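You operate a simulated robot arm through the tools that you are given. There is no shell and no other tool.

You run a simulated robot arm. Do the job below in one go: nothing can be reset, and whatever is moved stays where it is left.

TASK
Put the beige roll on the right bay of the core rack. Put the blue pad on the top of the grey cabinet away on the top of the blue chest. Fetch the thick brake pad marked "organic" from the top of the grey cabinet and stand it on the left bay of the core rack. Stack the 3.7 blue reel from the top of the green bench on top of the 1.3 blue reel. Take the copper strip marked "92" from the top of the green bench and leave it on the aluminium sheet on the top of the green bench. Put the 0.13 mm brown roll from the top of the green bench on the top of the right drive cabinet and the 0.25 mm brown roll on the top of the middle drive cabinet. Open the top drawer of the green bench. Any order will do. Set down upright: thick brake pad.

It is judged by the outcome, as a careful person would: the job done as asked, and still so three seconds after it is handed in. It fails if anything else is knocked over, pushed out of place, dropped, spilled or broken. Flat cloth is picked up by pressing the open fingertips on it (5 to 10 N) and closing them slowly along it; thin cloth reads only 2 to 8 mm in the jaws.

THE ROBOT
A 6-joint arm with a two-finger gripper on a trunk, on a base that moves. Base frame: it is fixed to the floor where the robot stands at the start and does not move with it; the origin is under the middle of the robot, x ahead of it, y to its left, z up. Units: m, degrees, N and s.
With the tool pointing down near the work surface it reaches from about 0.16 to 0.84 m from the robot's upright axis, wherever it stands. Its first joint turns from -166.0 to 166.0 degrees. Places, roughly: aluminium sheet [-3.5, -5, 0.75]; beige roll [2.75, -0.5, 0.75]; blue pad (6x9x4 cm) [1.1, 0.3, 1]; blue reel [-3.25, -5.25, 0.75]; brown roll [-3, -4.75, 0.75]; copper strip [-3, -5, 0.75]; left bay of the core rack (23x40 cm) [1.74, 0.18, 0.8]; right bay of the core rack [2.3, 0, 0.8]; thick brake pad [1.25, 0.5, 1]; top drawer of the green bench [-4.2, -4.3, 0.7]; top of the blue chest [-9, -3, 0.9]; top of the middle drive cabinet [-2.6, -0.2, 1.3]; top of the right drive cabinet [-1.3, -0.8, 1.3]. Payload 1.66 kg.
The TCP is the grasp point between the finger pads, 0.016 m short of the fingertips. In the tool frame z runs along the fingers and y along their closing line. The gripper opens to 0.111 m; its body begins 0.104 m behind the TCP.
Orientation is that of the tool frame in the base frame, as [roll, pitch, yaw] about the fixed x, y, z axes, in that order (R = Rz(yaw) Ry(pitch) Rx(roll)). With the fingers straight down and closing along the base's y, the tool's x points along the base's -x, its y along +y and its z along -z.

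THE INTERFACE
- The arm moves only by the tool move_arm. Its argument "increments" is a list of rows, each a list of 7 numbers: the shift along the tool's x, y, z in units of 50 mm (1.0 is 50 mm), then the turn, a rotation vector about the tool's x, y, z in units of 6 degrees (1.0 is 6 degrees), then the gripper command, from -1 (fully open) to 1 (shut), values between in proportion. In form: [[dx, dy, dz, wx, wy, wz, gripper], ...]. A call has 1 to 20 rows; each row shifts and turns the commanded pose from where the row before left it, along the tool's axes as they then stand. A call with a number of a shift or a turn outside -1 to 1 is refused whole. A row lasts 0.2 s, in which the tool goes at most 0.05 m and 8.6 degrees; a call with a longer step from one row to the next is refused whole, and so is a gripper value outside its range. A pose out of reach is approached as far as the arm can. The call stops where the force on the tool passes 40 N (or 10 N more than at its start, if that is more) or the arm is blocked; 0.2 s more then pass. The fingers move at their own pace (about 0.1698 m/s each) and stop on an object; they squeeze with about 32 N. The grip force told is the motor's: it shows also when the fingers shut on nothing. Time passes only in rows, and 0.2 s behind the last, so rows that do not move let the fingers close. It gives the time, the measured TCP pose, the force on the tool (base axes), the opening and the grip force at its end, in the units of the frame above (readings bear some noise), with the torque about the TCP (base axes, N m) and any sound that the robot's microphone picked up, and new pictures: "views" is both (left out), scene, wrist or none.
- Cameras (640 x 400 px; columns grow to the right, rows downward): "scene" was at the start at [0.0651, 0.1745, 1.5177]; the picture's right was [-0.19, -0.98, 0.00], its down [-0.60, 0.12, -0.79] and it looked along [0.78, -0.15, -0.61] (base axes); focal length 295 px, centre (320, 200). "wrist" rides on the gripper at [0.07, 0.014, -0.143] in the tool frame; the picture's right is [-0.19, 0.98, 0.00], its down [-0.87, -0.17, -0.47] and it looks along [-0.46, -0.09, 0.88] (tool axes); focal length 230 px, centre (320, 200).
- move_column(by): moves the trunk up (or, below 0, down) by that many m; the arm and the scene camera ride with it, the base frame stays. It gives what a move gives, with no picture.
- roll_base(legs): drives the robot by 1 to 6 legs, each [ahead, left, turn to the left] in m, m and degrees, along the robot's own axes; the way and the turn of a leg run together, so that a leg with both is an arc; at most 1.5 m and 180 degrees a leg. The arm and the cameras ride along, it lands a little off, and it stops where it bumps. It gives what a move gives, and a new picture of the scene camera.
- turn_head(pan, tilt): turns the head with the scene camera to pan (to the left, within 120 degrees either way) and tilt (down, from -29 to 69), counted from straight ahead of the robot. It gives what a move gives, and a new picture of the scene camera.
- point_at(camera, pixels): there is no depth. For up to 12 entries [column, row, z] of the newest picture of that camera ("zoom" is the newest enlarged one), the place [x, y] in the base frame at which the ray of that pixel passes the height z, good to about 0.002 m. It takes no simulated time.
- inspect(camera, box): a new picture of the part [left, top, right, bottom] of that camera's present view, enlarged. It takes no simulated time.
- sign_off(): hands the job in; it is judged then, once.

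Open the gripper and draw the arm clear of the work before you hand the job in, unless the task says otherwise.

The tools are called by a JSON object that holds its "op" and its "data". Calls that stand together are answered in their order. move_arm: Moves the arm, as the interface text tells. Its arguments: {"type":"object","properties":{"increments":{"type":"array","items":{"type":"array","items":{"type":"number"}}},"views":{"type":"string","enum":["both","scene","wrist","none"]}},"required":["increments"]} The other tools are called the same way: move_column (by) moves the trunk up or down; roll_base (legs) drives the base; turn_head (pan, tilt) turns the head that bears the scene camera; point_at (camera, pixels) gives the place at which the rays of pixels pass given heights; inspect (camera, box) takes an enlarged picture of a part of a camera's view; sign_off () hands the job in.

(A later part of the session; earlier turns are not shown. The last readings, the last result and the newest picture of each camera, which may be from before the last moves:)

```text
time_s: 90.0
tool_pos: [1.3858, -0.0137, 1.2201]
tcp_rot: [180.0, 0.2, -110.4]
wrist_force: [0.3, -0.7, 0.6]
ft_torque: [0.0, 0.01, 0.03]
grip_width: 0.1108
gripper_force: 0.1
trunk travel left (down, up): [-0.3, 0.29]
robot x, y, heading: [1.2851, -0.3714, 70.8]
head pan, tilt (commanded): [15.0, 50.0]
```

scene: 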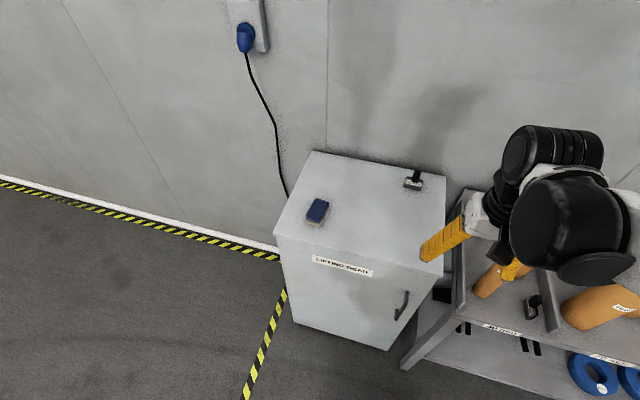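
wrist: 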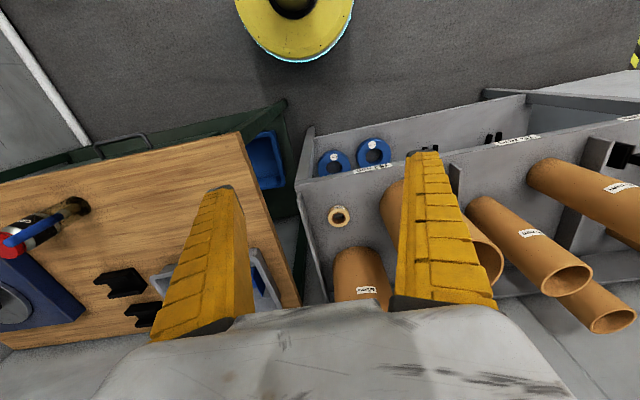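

The blue pad is at (318,210) in the scene. I bring the gripper above it for a wrist view.

{"op": "move_arm", "data": {"increments": [[-0.518, 0.8, 0, 0, 0, 0, -1], [-0.518, 0.8, 0, 0, 0, 0, -1], [-0.518, 0.8, 0, 0, 0, 0, -1], [-0.518, 0.8, 0, 0, 0, 0, -1], [-0.518, 0.8, 0, 0, 0, 0, -1], [-0.518, 0.8, 0, 0, 0, 0, -1], [-0.518, 0.8, 0, 0, 0, 0, -1], [-0.518, 0.8, 0, 0, 0, 0, -1], [-0.518, 0.8, 0, 0, 0, 0, -1], [0, 0, 0.8, 0, 0, 0, -1], [0, 0, 0, 0, 0, 0, -1]]}}

{"op": "inspect", "data": {"camera": "wrist", "box": [240, 60, 400, 180]}}

{"op": "inspect", "data": {"camera": "scene", "box": [280, 180, 360, 240]}}

```text
time_s: 92.4
tool_pos: [1.1276, 0.3321, 1.1789]
tcp_rot: [-179.9, 0.1, -110.4]
wrist_force: [0.5, -0.7, 0.1]
ft_torque: [0.02, -0.02, 0.04]
grip_width: 0.1109
gripper_force: 0.0
trunk travel left (down, up): [-0.3, 0.29]
robot x, y, heading: [1.2815, -0.3713, 70.7]
head pan, tilt (commanded): [15.0, 50.0]
```

scene: 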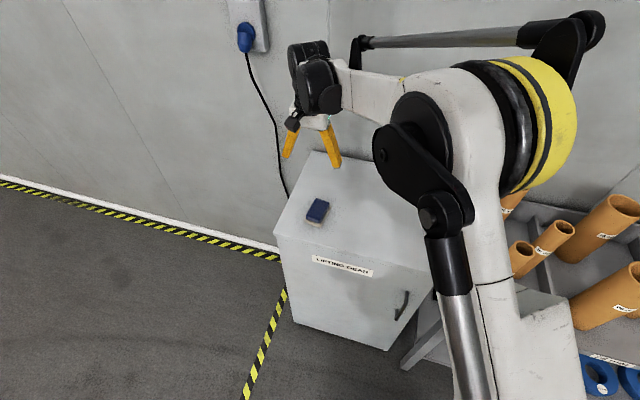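
wrist: 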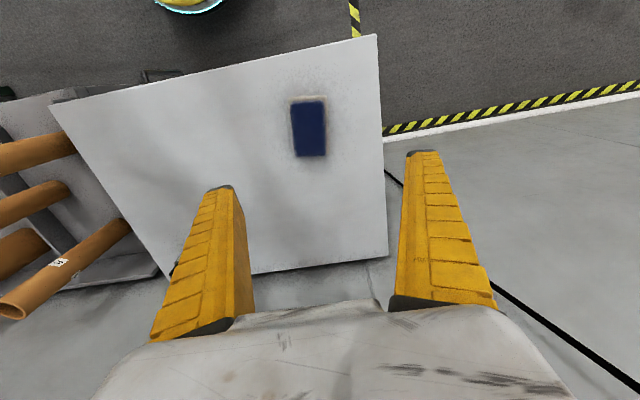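

```text
3.33 times, centred on (320, 120) of wrist
```

zoom: 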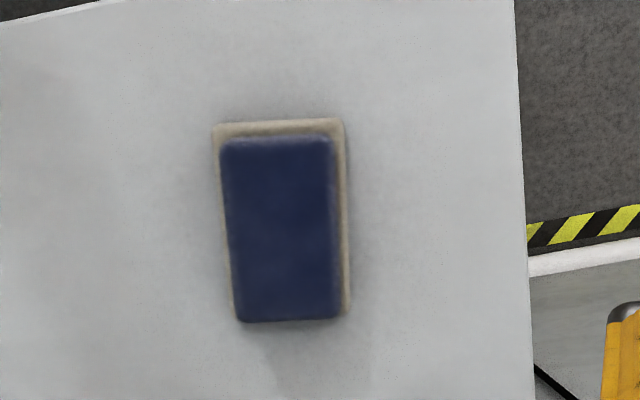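

```text
6.67 times, centred on (320, 210) of scene
```

zoom: 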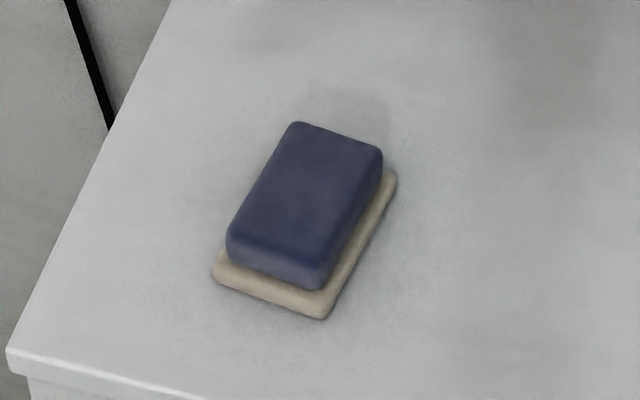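

The pad is a blue block on a beige base. I triangulate its corners from both cameras.

{"op": "point_at", "data": {"camera": "zoom", "pixels": [[322, 316, 0.92], [322, 316, 0.94], [322, 316, 0.96], [214, 275, 0.92], [214, 275, 0.94], [395, 175, 0.94]]}}

{"op": "point_at", "data": {"camera": "wrist", "pixels": [[287.6, 98.1, 0.92], [287.6, 98.1, 0.94], [287.6, 98.1, 0.96], [326.9, 96, 0.92], [326.9, 96, 0.94], [290, 102, 0.97], [320.5, 101.5, 0.97], [322.5, 155, 0.97], [295.5, 156, 0.97]]}}

```text
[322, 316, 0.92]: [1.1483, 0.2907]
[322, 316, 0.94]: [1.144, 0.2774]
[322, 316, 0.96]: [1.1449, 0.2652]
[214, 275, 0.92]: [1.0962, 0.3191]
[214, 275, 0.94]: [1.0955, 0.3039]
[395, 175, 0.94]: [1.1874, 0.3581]
```

```text
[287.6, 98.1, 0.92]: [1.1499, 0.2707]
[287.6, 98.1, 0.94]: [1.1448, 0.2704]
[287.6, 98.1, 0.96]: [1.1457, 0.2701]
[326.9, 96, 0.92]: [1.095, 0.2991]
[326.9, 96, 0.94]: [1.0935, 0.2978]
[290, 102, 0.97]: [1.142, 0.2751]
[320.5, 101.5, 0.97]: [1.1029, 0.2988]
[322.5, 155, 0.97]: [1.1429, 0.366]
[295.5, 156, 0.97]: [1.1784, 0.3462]
```

The pad centre is about (1.1415,0.323), long axis at 62°, cabinet top near z 0.94. I turn the jaws across its width, centre and descend to z 1.02 to check.

{"op": "move_arm", "data": {"increments": [[0, 0, 0, 0, 0, 0.7, -1], [0.03, -0.33, 0, 0, 0, 0.57, -1], [0, 0, 0.8, 0, 0, 0, -1], [0, 0, 0.8, 0, 0, 0, -1], [0, 0, 0.8, 0, 0, 0, -1], [0, 0, 0.78, 0, 0, 0, -1], [0, 0, 0, 0, 0, 0, -1]], "views": "wrist"}}

{"op": "inspect", "data": {"camera": "wrist", "box": [220, 80, 420, 230]}}

```text
time_s: 94.0
tool_pos: [1.1447, 0.3216, 1.0197]
tcp_rot: [179.9, 0.3, -118.0]
wrist_force: [0.4, -0.4, -0.8]
ft_torque: [-0.02, 0.0, -0.03]
grip_width: 0.1108
gripper_force: 0.0
trunk travel left (down, up): [-0.3, 0.29]
robot x, y, heading: [1.2807, -0.3723, 70.7]
head pan, tilt (commanded): [15.0, 50.0]
```

wrist: 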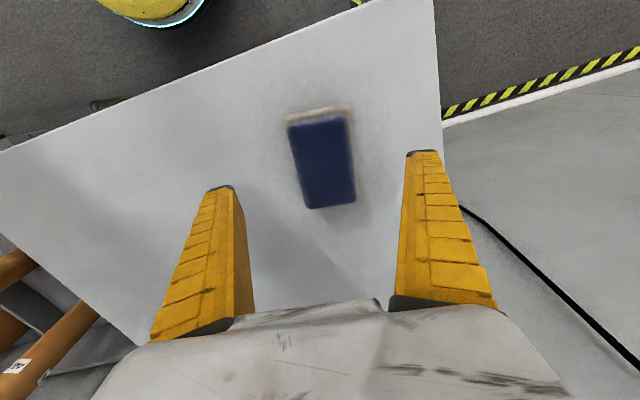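

```text
2.67 times, centred on (320, 155) of wrist
```

zoom: 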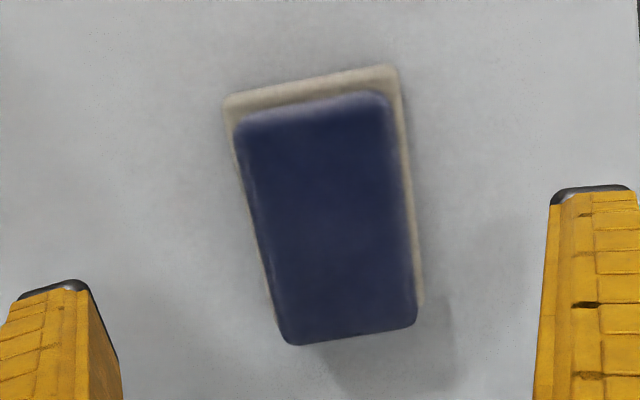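

The pad lies square between the jaws, slightly toward me. I shift a little, descend to z≈0.968 and read the force before closing.

{"op": "move_arm", "data": {"increments": [[0.16, 0.04, 0.55, 0, 0, 0, -1], [0, 0, 0.46, 0, 0, 0, -1], [0, 0, 0, 0, 0, 0, -1]], "views": "wrist"}}

```text
time_s: 94.8
tool_pos: [1.1387, 0.3186, 0.9699]
tcp_rot: [-179.9, 0.1, -118.0]
wrist_force: [0.2, -0.4, -0.1]
ft_torque: [0.02, 0.0, 0.02]
grip_width: 0.1112
gripper_force: 0.0
trunk travel left (down, up): [-0.3, 0.29]
robot x, y, heading: [1.2841, -0.3676, 70.6]
head pan, tilt (commanded): [15.0, 50.0]
```

wrist: 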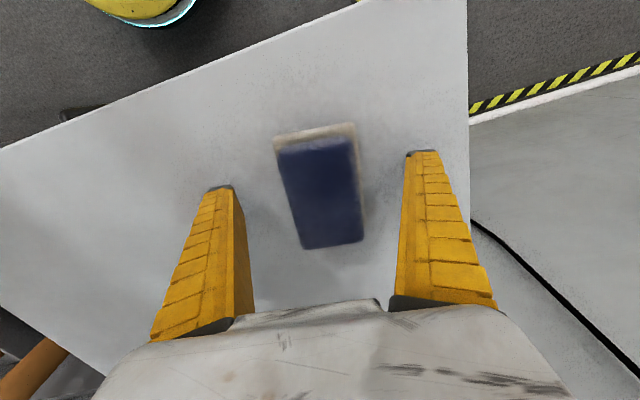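

Centred at (320,190), no contact. I close on it.

{"op": "move_arm", "data": {"increments": [[0, 0, 0, 0, 0, 0, -0.4], [0, 0, 0, 0, 0, 0, -0.1], [0, 0, 0, 0, 0, 0, 0.1], [0, 0, 0, 0, 0, 0, 0.4], [0, 0, 0, 0, 0, 0, 1], [0, 0, 0, 0, 0, 0, 1]], "views": "wrist"}}

```text
time_s: 96.2
tool_pos: [1.1399, 0.3169, 0.9717]
tcp_rot: [180.0, 0.3, -118.0]
wrist_force: [-0.8, 5.0, 13.0]
ft_torque: [0.03, 0.02, -0.05]
grip_width: 0.0463
gripper_force: 31.6
trunk travel left (down, up): [-0.3, 0.29]
robot x, y, heading: [1.2839, -0.3697, 70.5]
head pan, tilt (commanded): [15.0, 50.0]
```

wrist: 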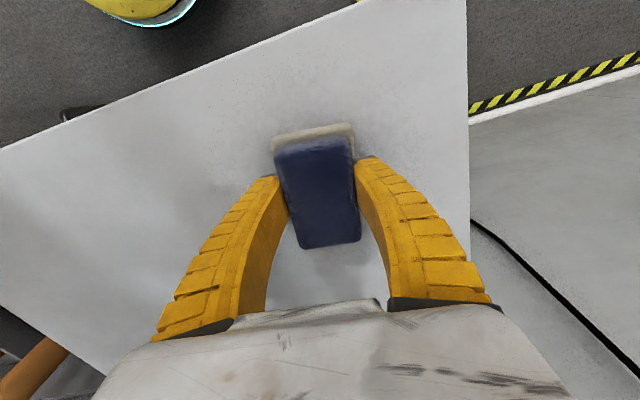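

The blue block is held at 46 mm. I lift straight up and look whether base and block come together.

{"op": "move_arm", "data": {"increments": [[0, 0, -0.3, 0, 0, 0, 1], [0, 0, -0.7, 0, 0, 0, 1], [0, 0, -0.9, 0, 0, 0, 1], [0, 0, -0.9, 0, 0, 0, 1], [0, 0, -0.9, 0, 0, 0, 1], [0, 0, -0.9, 0, 0, 0, 1], [0, 0, 0, 0, 0, 0, 1]]}}

{"op": "inspect", "data": {"camera": "scene", "box": [240, 60, 400, 240]}}

```text
time_s: 97.8
tool_pos: [1.1413, 0.3126, 1.2022]
tcp_rot: [180.0, 0.2, -118.1]
wrist_force: [0.7, 0.6, -1.8]
ft_torque: [-0.01, 0.02, 0.0]
grip_width: 0.0459
gripper_force: 31.9
trunk travel left (down, up): [-0.3, 0.29]
robot x, y, heading: [1.285, -0.3695, 70.5]
head pan, tilt (commanded): [15.0, 50.0]
```

scene: 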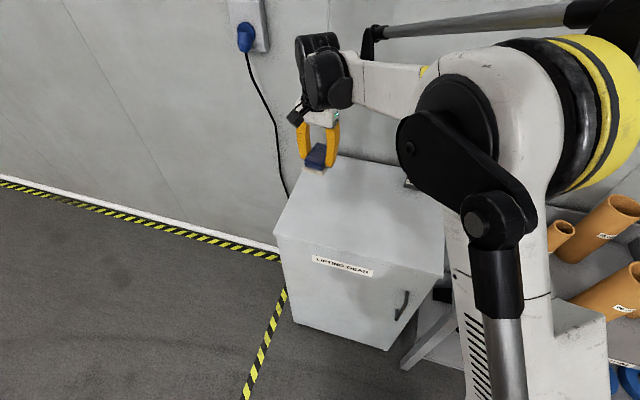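
wrist: 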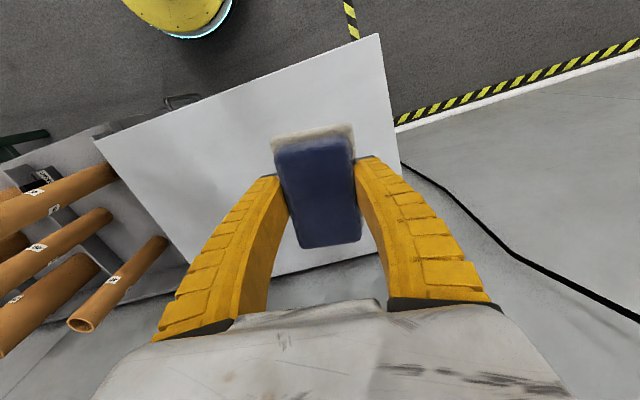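

```text
2.22 times, centred on (320, 150) of scene
```

zoom: 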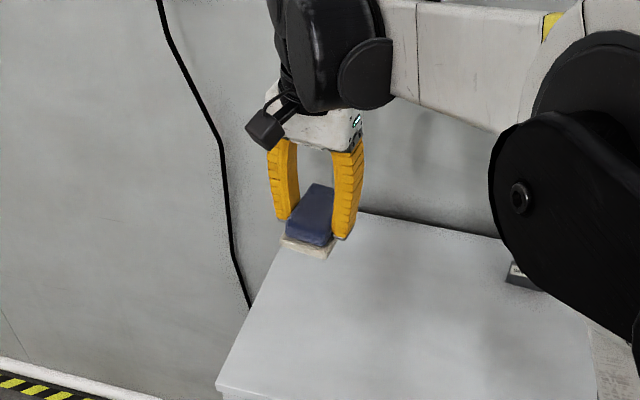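

Block and base lift as one piece. I tuck the arm in front of the robot before driving to the blue chest.

{"op": "move_arm", "data": {"increments": [[0.264, -0.858, 0, 0, 0, 0, 1], [0.264, -0.858, 0, 0, 0, 0, 1], [0.264, -0.858, 0, 0, 0, 0, 1], [0.264, -0.858, 0, 0, 0, 0, 1], [0.264, -0.858, 0, 0, 0, 0, 1], [0.264, -0.858, 0, 0, 0, 0, 1], [0.264, -0.858, 0, 0, 0, 0, 1], [0.264, -0.858, 0, 0, 0, 0, 1], [0.264, -0.858, 0, 0, 0, 0, 1], [0, 0, 0, 0, 0, 0, 1]], "views": "none"}}

{"op": "turn_head", "data": {"pan": 85, "tilt": 25}}

```text
time_s: 100.0
tool_pos: [1.4249, 0.0294, 1.2002]
tcp_rot: [-180.0, 0.2, -118.0]
wrist_force: [-0.4, -0.1, -1.3]
ft_torque: [-0.05, 0.0, -0.01]
grip_width: 0.0459
gripper_force: 32.2
trunk travel left (down, up): [-0.3, 0.29]
robot x, y, heading: [1.2866, -0.3717, 70.5]
head pan, tilt (commanded): [15.0, 50.0]
```

```text
time_s: 101.4
tool_pos: [1.4234, 0.0291, 1.1999]
tcp_rot: [179.9, 0.2, -117.9]
wrist_force: [-0.4, 1.0, -1.4]
ft_torque: [-0.02, -0.01, -0.02]
grip_width: 0.0459
gripper_force: 32.1
trunk travel left (down, up): [-0.3, 0.29]
robot x, y, heading: [1.2837, -0.3683, 70.4]
head pan, tilt (commanded): [85.0, 25.0]
```

scene: 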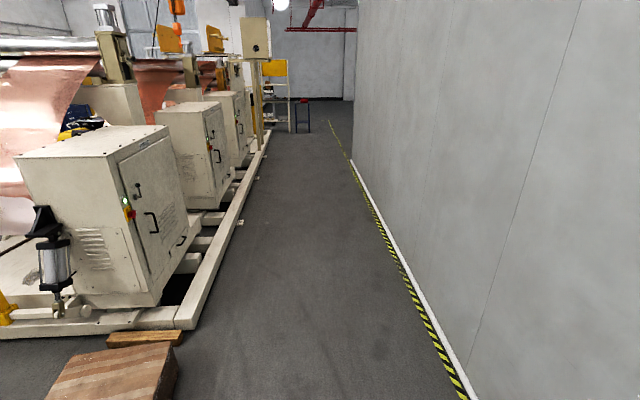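

The aisle runs between the drive line and the wall; the blue chest is on the hall side. I back off and turn around to look at the hall.

{"op": "roll_base", "data": {"legs": [[-0.2, 0.1, 0], [0, 0, -170]]}}

{"op": "turn_head", "data": {"pan": 0, "tilt": 20}}

{"op": "turn_head", "data": {"pan": -60, "tilt": 20}}

```text
time_s: 110.2
tool_pos: [1.0237, -0.9358, 1.2004]
tcp_rot: [-180.0, 0.2, 67.7]
wrist_force: [0.6, 0.1, -0.9]
ft_torque: [-0.03, 0.02, 0.02]
grip_width: 0.0459
gripper_force: 31.9
trunk travel left (down, up): [-0.3, 0.29]
robot x, y, heading: [1.1242, -0.5256, -103.9]
head pan, tilt (commanded): [85.0, 25.0]
```

scene: 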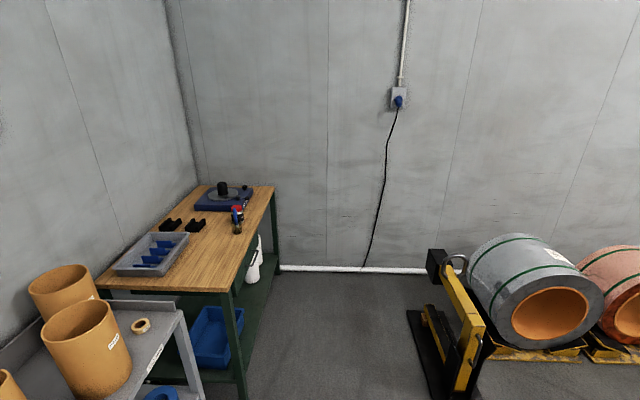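

```text
time_s: 111.8
tool_pos: [1.0235, -0.9355, 1.2018]
tcp_rot: [180.0, 0.2, 67.6]
wrist_force: [-0.2, -0.5, -0.5]
ft_torque: [0.01, 0.01, 0.0]
grip_width: 0.046
gripper_force: 31.7
trunk travel left (down, up): [-0.3, 0.29]
robot x, y, heading: [1.1262, -0.527, -103.8]
head pan, tilt (commanded): [0.0, 20.0]
```

scene: 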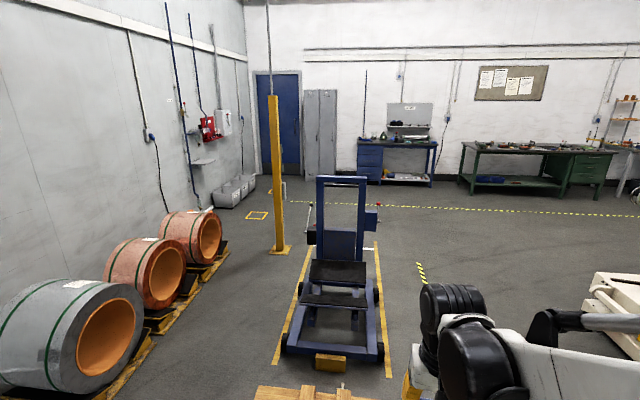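

```text
time_s: 113.1
tool_pos: [1.0236, -0.9349, 1.2005]
tcp_rot: [-179.9, 0.1, 67.6]
wrist_force: [0.5, -0.2, -1.4]
ft_torque: [0.02, -0.02, -0.02]
grip_width: 0.0457
gripper_force: 31.8
trunk travel left (down, up): [-0.3, 0.29]
robot x, y, heading: [1.1236, -0.5262, -103.8]
head pan, tilt (commanded): [-60.0, 20.0]
```

scene: 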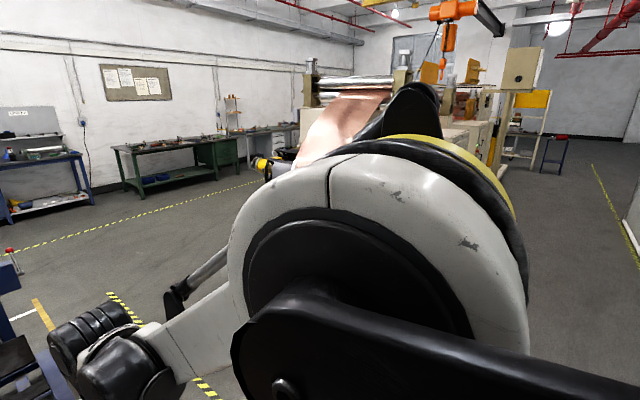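

The hall shows the green bench at the far wall and the machine end at right. I look at pan -25 to measure free floor around the machine end and the blue lift.

{"op": "turn_head", "data": {"pan": -22, "tilt": 30}}

```text
time_s: 114.1
tool_pos: [1.0251, -0.9353, 1.1998]
tcp_rot: [180.0, 0.2, 67.7]
wrist_force: [0.9, 0.7, -1.5]
ft_torque: [0.02, 0.0, 0.02]
grip_width: 0.0459
gripper_force: 31.9
trunk travel left (down, up): [-0.3, 0.29]
robot x, y, heading: [1.1221, -0.5253, -103.8]
head pan, tilt (commanded): [-22.0, 30.0]
```

scene: 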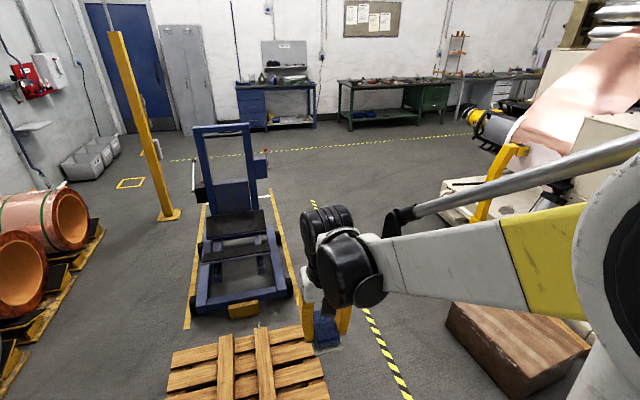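

{"op": "point_at", "data": {"camera": "scene", "pixels": [[303, 318, 0.0], [268, 190, 0.0], [330, 390, 0.12], [447, 330, 0.0], [512, 398, 0.0], [440, 212, 0.0], [470, 222, 0.0], [314, 205, 0.0], [405, 395, 0.0], [350, 128, 0.0], [450, 122, 0.0], [420, 135, 0.0]]}}

{"op": "inspect", "data": {"camera": "scene", "box": [220, 30, 560, 220]}}

```text
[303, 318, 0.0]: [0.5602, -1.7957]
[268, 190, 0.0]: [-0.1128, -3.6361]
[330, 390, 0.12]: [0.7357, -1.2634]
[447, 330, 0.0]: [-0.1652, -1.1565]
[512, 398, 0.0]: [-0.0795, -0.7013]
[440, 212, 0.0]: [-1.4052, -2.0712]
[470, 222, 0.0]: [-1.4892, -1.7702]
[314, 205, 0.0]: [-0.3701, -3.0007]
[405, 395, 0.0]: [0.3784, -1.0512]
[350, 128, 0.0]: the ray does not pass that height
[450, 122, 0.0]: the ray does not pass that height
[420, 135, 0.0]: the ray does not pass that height
```

```text
1.88 times, centred on (390, 125) of scene
```

zoom: 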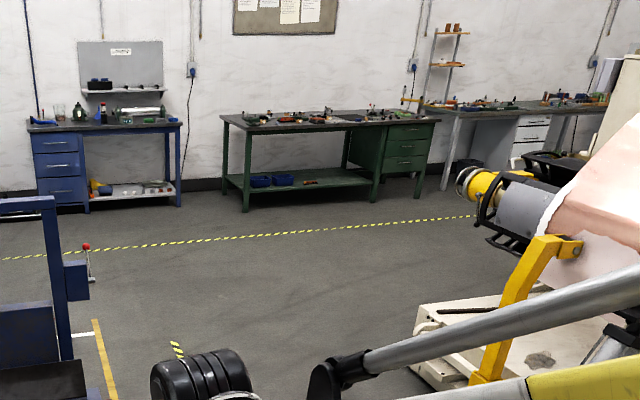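

The corridor between pallet/lift and the box is about 0.9 m wide and its middle follows the dashed line. I drive through it into the hall and turn toward the chest.

{"op": "roll_base", "data": {"legs": [[0.44, -0.63, 0], [0.95, -0.1, 0], [0.95, -0.1, 0], [0, 0, -70]]}}

{"op": "turn_head", "data": {"pan": 10, "tilt": 15}}

```text
time_s: 130.4
tool_pos: [-0.6554, -2.6303, 1.2012]
tcp_rot: [180.0, 0.3, -1.7]
wrist_force: [0.0, 0.0, -0.7]
ft_torque: [-0.02, -0.03, 0.02]
grip_width: 0.0459
gripper_force: 32.0
trunk travel left (down, up): [-0.3, 0.29]
robot x, y, heading: [-0.2386, -2.5795, -173.1]
head pan, tilt (commanded): [-22.0, 30.0]
```

scene: 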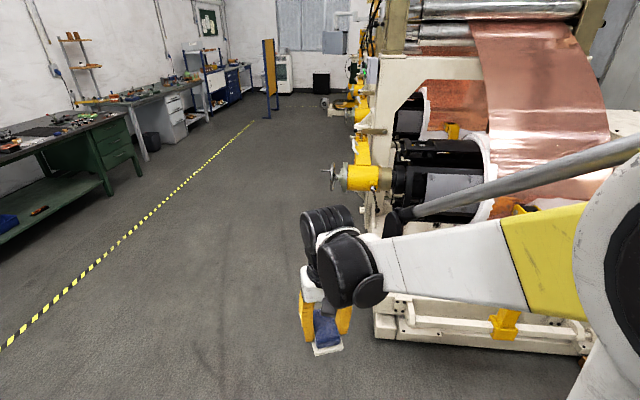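

```text
time_s: 131.3
tool_pos: [-0.6552, -2.6303, 1.2003]
tcp_rot: [-179.9, 0.2, -1.8]
wrist_force: [-0.2, 0.7, -0.5]
ft_torque: [-0.02, -0.04, -0.01]
grip_width: 0.0459
gripper_force: 32.4
trunk travel left (down, up): [-0.3, 0.29]
robot x, y, heading: [-0.2346, -2.5771, -173.0]
head pan, tilt (commanded): [10.0, 15.0]
```

scene: 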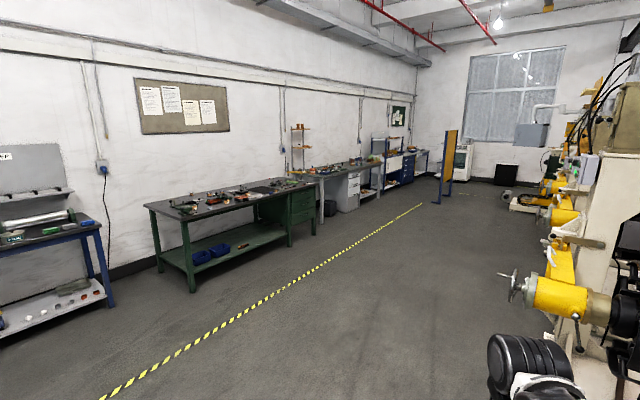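

The row of benches runs along the far wall; the blue drawer unit at about (400,165) lies in the chest's direction. I enlarge it and the green bench.

{"op": "inspect", "data": {"camera": "scene", "box": [340, 110, 480, 220]}}

{"op": "inspect", "data": {"camera": "scene", "box": [120, 140, 360, 300]}}

```text
3.64 times, centred on (410, 165) of scene
```

zoom: 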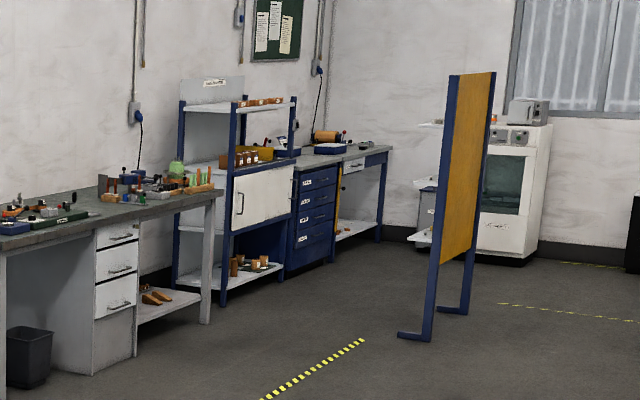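

```text
2.50 times, centred on (240, 220) of scene
```

zoom: 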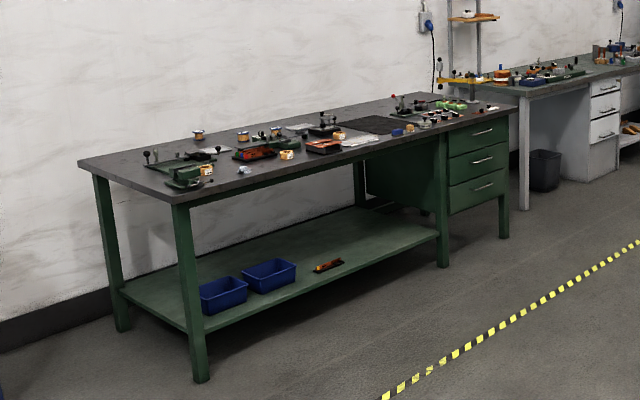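

{"op": "point_at", "data": {"camera": "scene", "pixels": [[110, 395, 0.0], [300, 270, 0.0], [420, 206, 0.0], [437, 203, 0.0], [448, 197, 0.0], [384, 196, 0.0], [412, 186, 0.0], [193, 292, 0.0], [313, 234, 0.0], [150, 208, 0.8], [318, 182, 0.8], [535, 305, 0.0]]}}

{"op": "turn_head", "data": {"pan": -15, "tilt": 35}}

```text
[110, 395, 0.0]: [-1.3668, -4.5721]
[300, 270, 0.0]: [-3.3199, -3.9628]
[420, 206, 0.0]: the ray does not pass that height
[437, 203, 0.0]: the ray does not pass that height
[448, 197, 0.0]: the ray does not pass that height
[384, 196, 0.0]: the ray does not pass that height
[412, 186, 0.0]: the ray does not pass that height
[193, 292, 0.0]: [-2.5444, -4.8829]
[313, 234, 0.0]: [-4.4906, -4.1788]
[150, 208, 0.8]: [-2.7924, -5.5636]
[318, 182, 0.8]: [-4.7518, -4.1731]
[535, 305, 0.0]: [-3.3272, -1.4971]
```

```text
time_s: 132.2
tool_pos: [-0.6549, -2.6306, 1.2014]
tcp_rot: [-180.0, 0.2, -1.8]
wrist_force: [-1.0, -0.3, -0.6]
ft_torque: [-0.01, 0.02, 0.0]
grip_width: 0.0457
gripper_force: 32.3
trunk travel left (down, up): [-0.3, 0.29]
robot x, y, heading: [-0.2356, -2.5783, -173.3]
head pan, tilt (commanded): [-15.0, 35.0]
```

scene: 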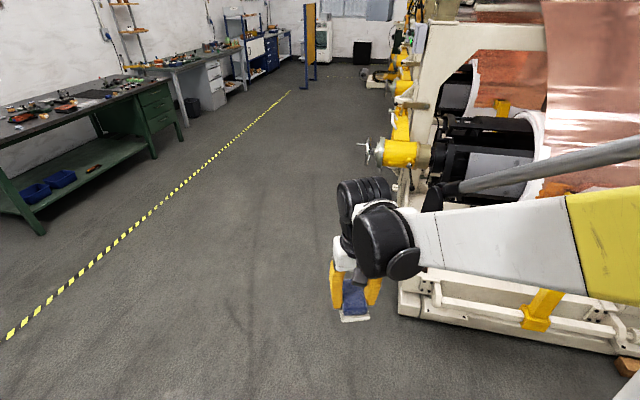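

{"op": "point_at", "data": {"camera": "scene", "pixels": [[400, 315, 0.0], [360, 150, 0.9], [388, 95, 0.9], [375, 90, 0.0], [405, 275, 0.3]]}}

{"op": "inspect", "data": {"camera": "scene", "box": [200, 0, 460, 170]}}

```text
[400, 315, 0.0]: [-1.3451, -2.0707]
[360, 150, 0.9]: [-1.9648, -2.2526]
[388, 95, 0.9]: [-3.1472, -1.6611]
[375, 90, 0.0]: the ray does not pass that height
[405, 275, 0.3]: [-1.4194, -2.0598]
```

```text
2.35 times, centred on (330, 85) of scene
```

zoom: 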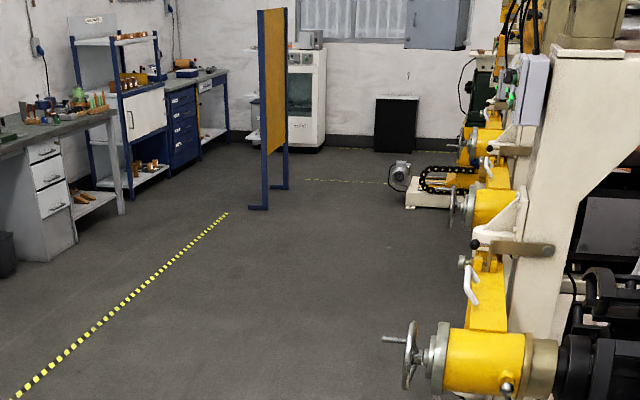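

I have the lane: machine parts reach n≈-2.8 to -3.1, the screen stands at n≈-4.4 near the chest. I turn along the hall and drive down the middle.

{"op": "roll_base", "data": {"legs": [[0, 0, -26.7], [0.63, 0.62, 0], [0.63, 0.62, 0], [1.5, 0, 0], [1.5, 0, 0]]}}

{"op": "turn_head", "data": {"pan": 0, "tilt": 20}}

```text
time_s: 156.4
tool_pos: [-5.0719, -2.3945, 1.1997]
tcp_rot: [-180.0, 0.2, -25.5]
wrist_force: [-0.8, 0.4, -1.3]
ft_torque: [-0.01, 0.01, 0.03]
grip_width: 0.0459
gripper_force: 31.7
trunk travel left (down, up): [-0.3, 0.29]
robot x, y, heading: [-4.6693, -2.5183, 163.0]
head pan, tilt (commanded): [-15.0, 35.0]
```

scene: 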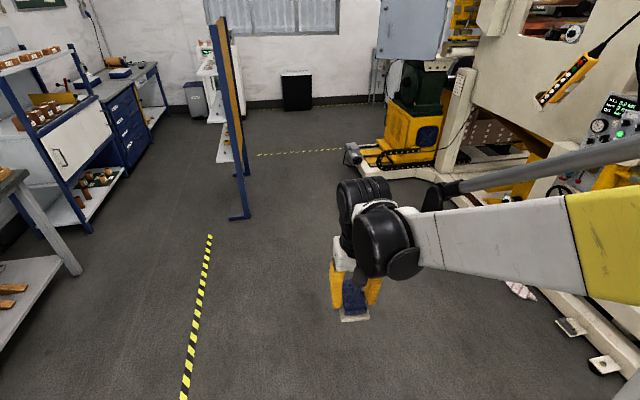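

```text
time_s: 157.2
tool_pos: [-5.0713, -2.3952, 1.2012]
tcp_rot: [-179.9, 0.2, -25.5]
wrist_force: [0.1, 0.4, -1.4]
ft_torque: [0.0, -0.03, -0.03]
grip_width: 0.0458
gripper_force: 31.8
trunk travel left (down, up): [-0.3, 0.29]
robot x, y, heading: [-4.6675, -2.5192, 163.0]
head pan, tilt (commanded): [0.0, 20.0]
```

scene: 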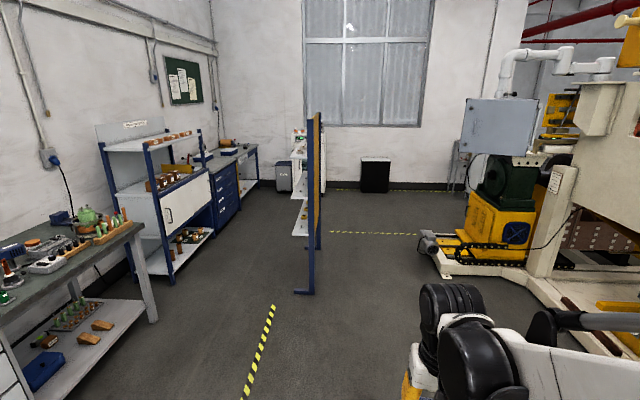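

{"op": "point_at", "data": {"camera": "scene", "pixels": [[303, 293, 0.0], [318, 249, 0.0], [172, 283, 0.0], [213, 236, 0.0], [240, 210, 0.0], [440, 275, 0.0], [213, 164, 0.85], [238, 153, 0.85], [155, 322, 0.0]]}}

{"op": "inspect", "data": {"camera": "scene", "box": [80, 100, 340, 300]}}

```text
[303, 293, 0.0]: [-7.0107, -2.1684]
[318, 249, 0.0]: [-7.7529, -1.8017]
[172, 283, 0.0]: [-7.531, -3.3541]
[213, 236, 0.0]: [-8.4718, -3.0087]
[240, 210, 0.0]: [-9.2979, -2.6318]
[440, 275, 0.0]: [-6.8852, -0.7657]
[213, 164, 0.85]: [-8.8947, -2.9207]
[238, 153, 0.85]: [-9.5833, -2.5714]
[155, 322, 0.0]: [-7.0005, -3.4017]
```

```text
2.00 times, centred on (210, 200) of scene
```

zoom: 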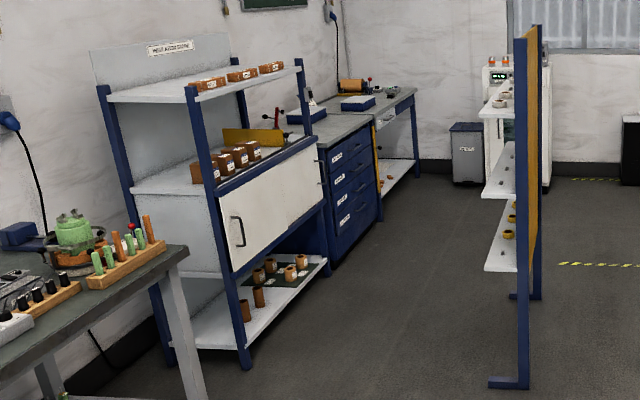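

The chest front spans about (-8.55,-2.97) to (-9.30,-2.63). I drive around the far end of the screen, turn to face the chest, and stop about 0.65 m short of it.

{"op": "roll_base", "data": {"legs": [[1.45, -0.33, 0], [1.25, -0.04, 0], [1.25, -0.04, 0], [0, 0, 87], [0.95, 0.05, 0]]}}

{"op": "turn_head", "data": {"pan": 0, "tilt": 35}}

```text
time_s: 184.5
tool_pos: [-8.7762, -2.2669, 1.2005]
tcp_rot: [-180.0, 0.2, 58.8]
wrist_force: [0.3, -0.4, -0.8]
ft_torque: [0.03, 0.02, 0.0]
grip_width: 0.0458
gripper_force: 32.4
trunk travel left (down, up): [-0.3, 0.29]
robot x, y, heading: [-8.6157, -1.8805, -112.5]
head pan, tilt (commanded): [0.0, 20.0]
```

scene: 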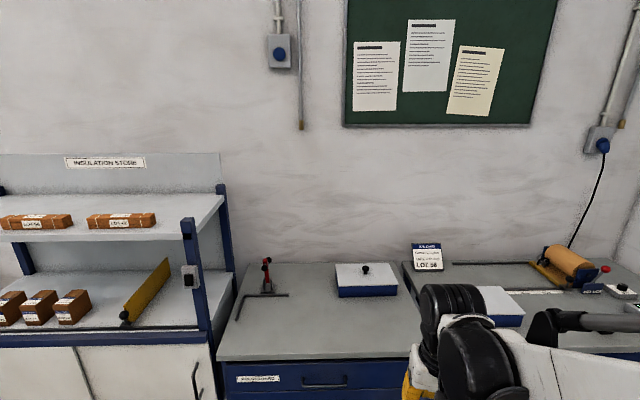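

```text
time_s: 185.3
tool_pos: [-8.7776, -2.2669, 1.2009]
tcp_rot: [-180.0, 0.2, 58.7]
wrist_force: [0.0, 0.7, 0.2]
ft_torque: [0.04, -0.01, 0.0]
grip_width: 0.046
gripper_force: 31.7
trunk travel left (down, up): [-0.3, 0.29]
robot x, y, heading: [-8.6212, -1.8747, -112.1]
head pan, tilt (commanded): [0.0, 35.0]
```

scene: 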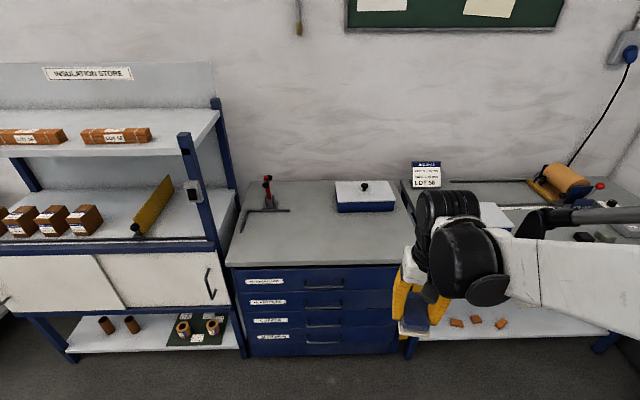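

The blue chest is right ahead with a height gauge at (265,200) and a white-topped box at (363,195) at the back; the front part is free. I measure its top.

{"op": "point_at", "data": {"camera": "scene", "pixels": [[227, 266, 0.9], [400, 262, 0.9], [243, 182, 0.9], [395, 182, 0.9], [227, 266, 0.85], [400, 262, 0.85], [243, 182, 0.85], [245, 357, 0.0], [398, 352, 0.0], [315, 235, 0.87], [340, 212, 0.87], [290, 212, 0.87]]}}

```text
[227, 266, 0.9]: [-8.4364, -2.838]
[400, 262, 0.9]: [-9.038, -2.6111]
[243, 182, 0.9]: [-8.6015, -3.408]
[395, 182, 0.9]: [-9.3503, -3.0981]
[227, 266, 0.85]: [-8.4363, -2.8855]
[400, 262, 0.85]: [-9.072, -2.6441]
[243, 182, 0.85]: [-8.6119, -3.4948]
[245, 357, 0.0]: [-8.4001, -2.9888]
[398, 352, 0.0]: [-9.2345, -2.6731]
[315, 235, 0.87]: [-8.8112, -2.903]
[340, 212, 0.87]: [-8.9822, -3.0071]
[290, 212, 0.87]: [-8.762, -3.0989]
```

The chest top is near z 0.87 and about 0.6 m deep. I roll 0.4 m closer.

{"op": "roll_base", "data": {"legs": [[0.4, 0.05, 0]]}}

{"op": "turn_head", "data": {"pan": 0, "tilt": 48}}

```text
time_s: 187.9
tool_pos: [-8.8825, -2.6754, 1.2005]
tcp_rot: [-180.0, 0.3, 59.6]
wrist_force: [-0.3, -0.8, -0.9]
ft_torque: [0.0, -0.01, 0.0]
grip_width: 0.0461
gripper_force: 31.8
trunk travel left (down, up): [-0.3, 0.29]
robot x, y, heading: [-8.7278, -2.2809, -111.8]
head pan, tilt (commanded): [0.0, 35.0]
```

scene: 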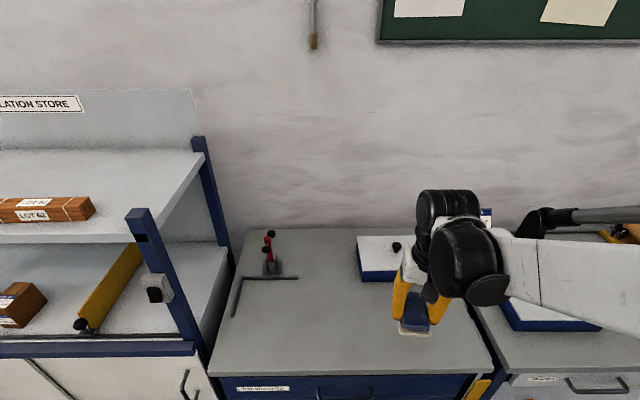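

```text
time_s: 188.6
tool_pos: [-8.8829, -2.6749, 1.2007]
tcp_rot: [180.0, 0.2, 59.8]
wrist_force: [0.3, -0.7, -0.4]
ft_torque: [0.0, -0.03, -0.05]
grip_width: 0.046
gripper_force: 32.0
trunk travel left (down, up): [-0.3, 0.29]
robot x, y, heading: [-8.7275, -2.2845, -111.6]
head pan, tilt (commanded): [0.0, 48.0]
```

scene: 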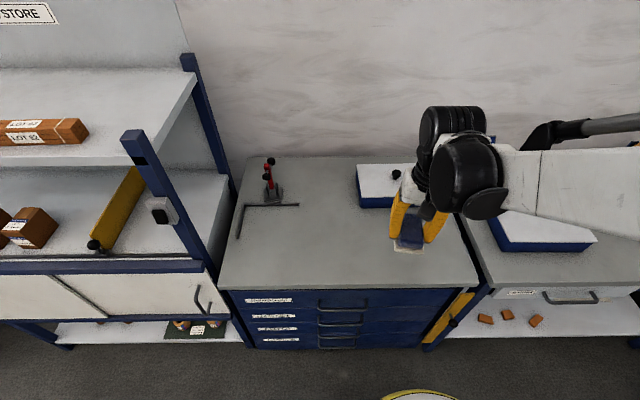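

{"op": "point_at", "data": {"camera": "scene", "pixels": [[220, 291, 0.85], [220, 291, 0.9], [477, 284, 0.85], [477, 284, 0.9], [335, 240, 0.87], [300, 205, 0.87], [357, 207, 0.87]]}}

{"op": "inspect", "data": {"camera": "scene", "box": [200, 140, 500, 330]}}

```text
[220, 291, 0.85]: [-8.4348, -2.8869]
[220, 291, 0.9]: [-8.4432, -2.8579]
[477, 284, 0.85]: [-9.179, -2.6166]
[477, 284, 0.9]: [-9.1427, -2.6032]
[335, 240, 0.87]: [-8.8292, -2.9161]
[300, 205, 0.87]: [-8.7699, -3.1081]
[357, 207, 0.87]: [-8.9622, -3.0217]
```

```text
2.11 times, centred on (350, 235) of scene
```

zoom: 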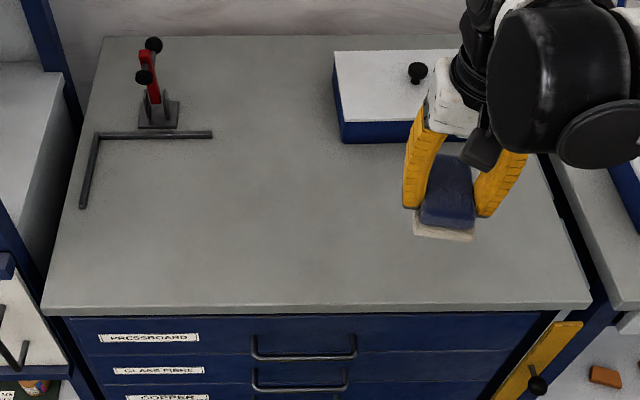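

The chest top is near z 0.85. I move the pad over the free front middle, about (-8.81,-2.90), and lower it to z≈0.90.

{"op": "move_arm", "data": {"increments": [[-0.63, 0.706, 0, 0, 0, 0, 1], [-0.63, 0.706, 0, 0, 0, 0, 1], [-0.63, 0.706, 0, 0, 0, 0, 1], [-0.63, 0.706, 0, 0, 0, 0, 1], [-0.63, 0.706, 0, 0, 0, 0, 1], [0, 0, 0.9, 0, 0, 0, 1], [0, 0, 0.9, 0, 0, 0, 1], [0, 0, 0.9, 0, 0, 0, 1], [0, 0, 0.9, 0, 0, 0, 1], [0, 0, 0.9, 0, 0, 0, 1], [0, 0, 0.9, 0, 0, 0, 1], [0, 0, 0.5, 0, 0, 0, 1], [0, 0, 0, 0, 0, 0, 1]]}}

```text
time_s: 191.4
tool_pos: [-8.8122, -2.9013, 0.9058]
tcp_rot: [-180.0, 0.2, 59.7]
wrist_force: [0.0, -1.3, -1.9]
ft_torque: [-0.02, 0.0, 0.03]
grip_width: 0.046
gripper_force: 32.5
trunk travel left (down, up): [-0.3, 0.29]
robot x, y, heading: [-8.7271, -2.2796, -111.7]
head pan, tilt (commanded): [0.0, 48.0]
```

scene: 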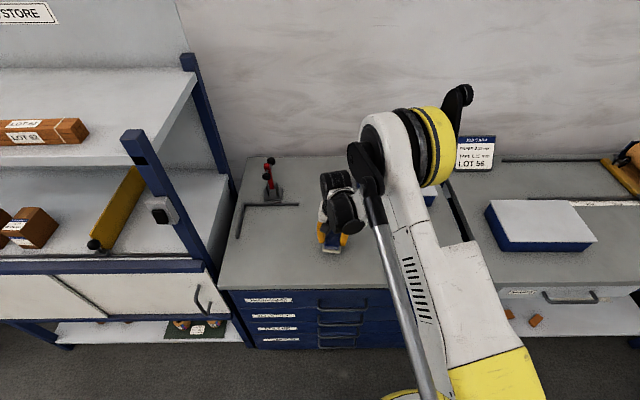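
wrist: 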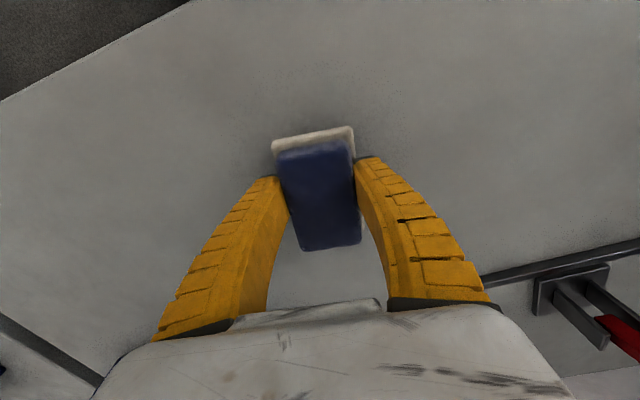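

Near the surface now (z 0.906). I creep down in small steps, one call at a time, until the force shows contact.

{"op": "move_arm", "data": {"increments": [[0, 0, 0.15, 0, 0, 0, 1], [0, 0, 0.15, 0, 0, 0, 1], [0, 0, 0, 0, 0, 0, 1]], "views": "none"}}

```text
time_s: 192.2
tool_pos: [-8.811, -2.9006, 0.8923]
tcp_rot: [179.9, 0.2, 59.7]
wrist_force: [-0.9, 0.1, -0.6]
ft_torque: [0.02, 0.0, -0.01]
grip_width: 0.0456
gripper_force: 32.1
trunk travel left (down, up): [-0.3, 0.29]
robot x, y, heading: [-8.7247, -2.2826, -111.8]
head pan, tilt (commanded): [0.0, 48.0]
```

{"op": "move_arm", "data": {"increments": [[0, 0, 0.07, 0, 0, 0, 1], [0, 0, 0.07, 0, 0, 0, 1], [0, 0, 0, 0, 0, 0, 1]], "views": "none"}}

```text
time_s: 193.0
tool_pos: [-8.8115, -2.9004, 0.8867]
tcp_rot: [179.9, 0.3, 59.7]
wrist_force: [-5.4, -7.0, 27.4]
ft_torque: [-0.16, 0.1, 0.01]
grip_width: 0.0536
gripper_force: 32.1
trunk travel left (down, up): [-0.3, 0.29]
robot x, y, heading: [-8.729, -2.2871, -111.8]
head pan, tilt (commanded): [0.0, 48.0]
```

The pad touches (27 N, z 0.887). I ease up a hair and open the fingers.

{"op": "move_arm", "data": {"increments": [[0, 0, -0.04, 0, 0, 0, 1], [0, 0, -0.02, 0, 0, 0, 0.4], [0, 0, 0, 0, 0, 0, 0], [0, 0, 0, 0, 0, 0, -0.4], [0, 0, 0, 0, 0, 0, -0.7], [0, 0, 0, 0, 0, 0, -0.7]], "views": "wrist"}}

```text
time_s: 194.4
tool_pos: [-8.8093, -2.9003, 0.8869]
tcp_rot: [179.9, 0.2, 59.7]
wrist_force: [0.1, 0.2, 0.3]
ft_torque: [0.0, -0.01, -0.01]
grip_width: 0.0952
gripper_force: 1.1
trunk travel left (down, up): [-0.3, 0.29]
robot x, y, heading: [-8.7265, -2.2826, -111.6]
head pan, tilt (commanded): [0.0, 48.0]
```

wrist: 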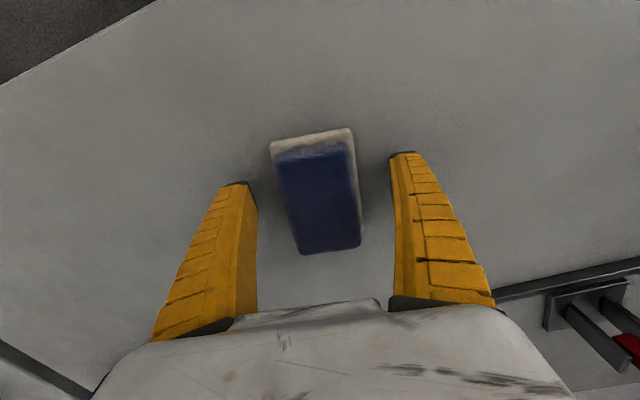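

The pad lies on the chest, free. I rise and retract.

{"op": "move_arm", "data": {"increments": [[0, 0, -0.5, 0, 0, 0, -0.8], [0, 0, -0.95, 0, 0, 0, -1], [0, 0, -0.95, 0, 0, 0, -1], [0, 0, -0.95, 0, 0, 0, -1], [0, 0, -0.95, 0, 0, 0, -1], [0, 0, -0.95, 0, 0, 0, -1], [0, 0, -0.95, 0, 0, 0, -1], [0.75, -0.55, 0, 0, 0, 0, -1], [0.75, -0.55, 0, 0, 0, 0, -1], [0.75, -0.55, 0, 0, 0, 0, -1], [0.75, -0.55, 0, 0, 0, 0, -1], [0.75, -0.55, 0, 0, 0, 0, -1], [0, 0, 0, 0, 0, 0, -1]], "views": "scene"}}

```text
time_s: 197.2
tool_pos: [-8.8338, -2.6662, 1.1946]
tcp_rot: [179.9, 0.2, 59.8]
wrist_force: [0.3, -0.1, 0.2]
ft_torque: [0.05, -0.01, 0.0]
grip_width: 0.1113
gripper_force: 0.1
trunk travel left (down, up): [-0.3, 0.29]
robot x, y, heading: [-8.7273, -2.2833, -111.7]
head pan, tilt (commanded): [0.0, 48.0]
```

scene: 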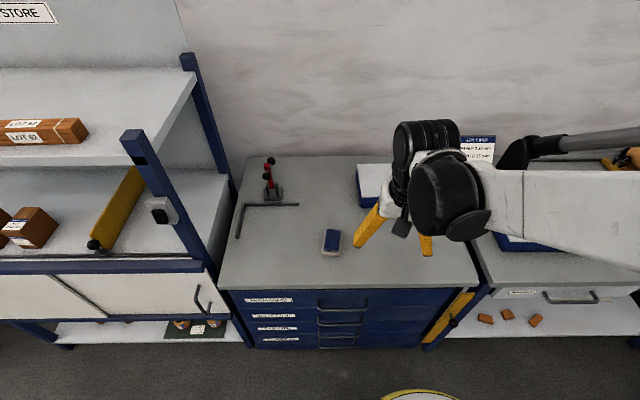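

The blue pad sits well on the chest. I reverse out, turn along the hall, and head back toward the green bench.

{"op": "roll_base", "data": {"legs": [[-1.36, 0, 0], [0, 0, 91.7], [1.25, 0, 0], [1.25, 0, 0]]}}

{"op": "turn_head", "data": {"pan": -30, "tilt": 25}}

```text
time_s: 219.9
tool_pos: [-5.437, -1.7988, 1.1949]
tcp_rot: [-179.9, 0.2, 157.2]
wrist_force: [0.5, -0.5, -0.7]
ft_torque: [0.02, 0.01, -0.02]
grip_width: 0.1111
gripper_force: 0.0
trunk travel left (down, up): [-0.3, 0.29]
robot x, y, heading: [-5.8334, -1.7444, -14.1]
head pan, tilt (commanded): [0.0, 48.0]
```

scene: 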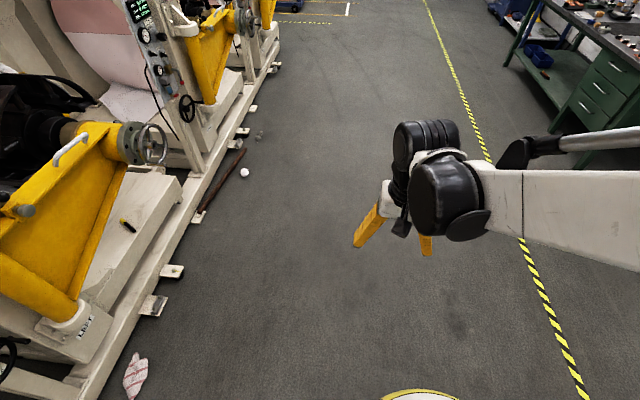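

```text
time_s: 220.8
tool_pos: [-5.4371, -1.7992, 1.195]
tcp_rot: [180.0, 0.3, 157.2]
wrist_force: [-0.1, 0.0, 0.1]
ft_torque: [-0.04, 0.0, 0.0]
grip_width: 0.1109
gripper_force: 0.1
trunk travel left (down, up): [-0.3, 0.29]
robot x, y, heading: [-5.8315, -1.7445, -14.1]
head pan, tilt (commanded): [-30.0, 25.0]
```

scene: 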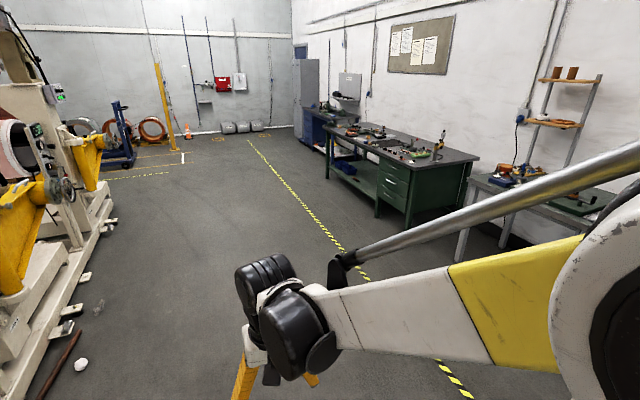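

The green bench is ahead to the right. I drive in front of its middle and turn to face it.

{"op": "roll_base", "data": {"legs": [[1.0, -0.327, 0], [1.0, -0.327, 0], [1.0, -0.327, 0], [0, 0, -96]]}}

{"op": "turn_head", "data": {"pan": 5, "tilt": 30}}

```text
time_s: 240.4
tool_pos: [-3.2667, -3.7959, 1.1945]
tcp_rot: [180.0, 0.2, 59.6]
wrist_force: [0.3, 0.0, 0.2]
ft_torque: [0.03, 0.01, -0.02]
grip_width: 0.1109
gripper_force: 0.0
trunk travel left (down, up): [-0.3, 0.29]
robot x, y, heading: [-3.1598, -3.4157, -111.8]
head pan, tilt (commanded): [-30.0, 25.0]
```

scene: 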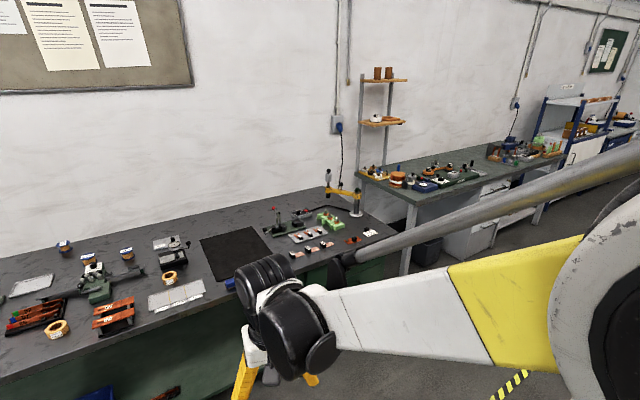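

```text
time_s: 241.4
tool_pos: [-3.2661, -3.796, 1.1943]
tcp_rot: [-180.0, 0.3, 59.6]
wrist_force: [0.1, -0.3, 0.2]
ft_torque: [0.02, 0.0, -0.04]
grip_width: 0.1108
gripper_force: 0.1
trunk travel left (down, up): [-0.3, 0.29]
robot x, y, heading: [-3.159, -3.4143, -111.4]
head pan, tilt (commanded): [5.0, 30.0]
```

scene: 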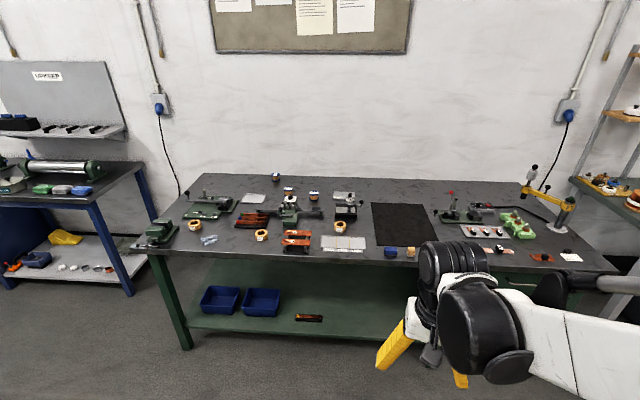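

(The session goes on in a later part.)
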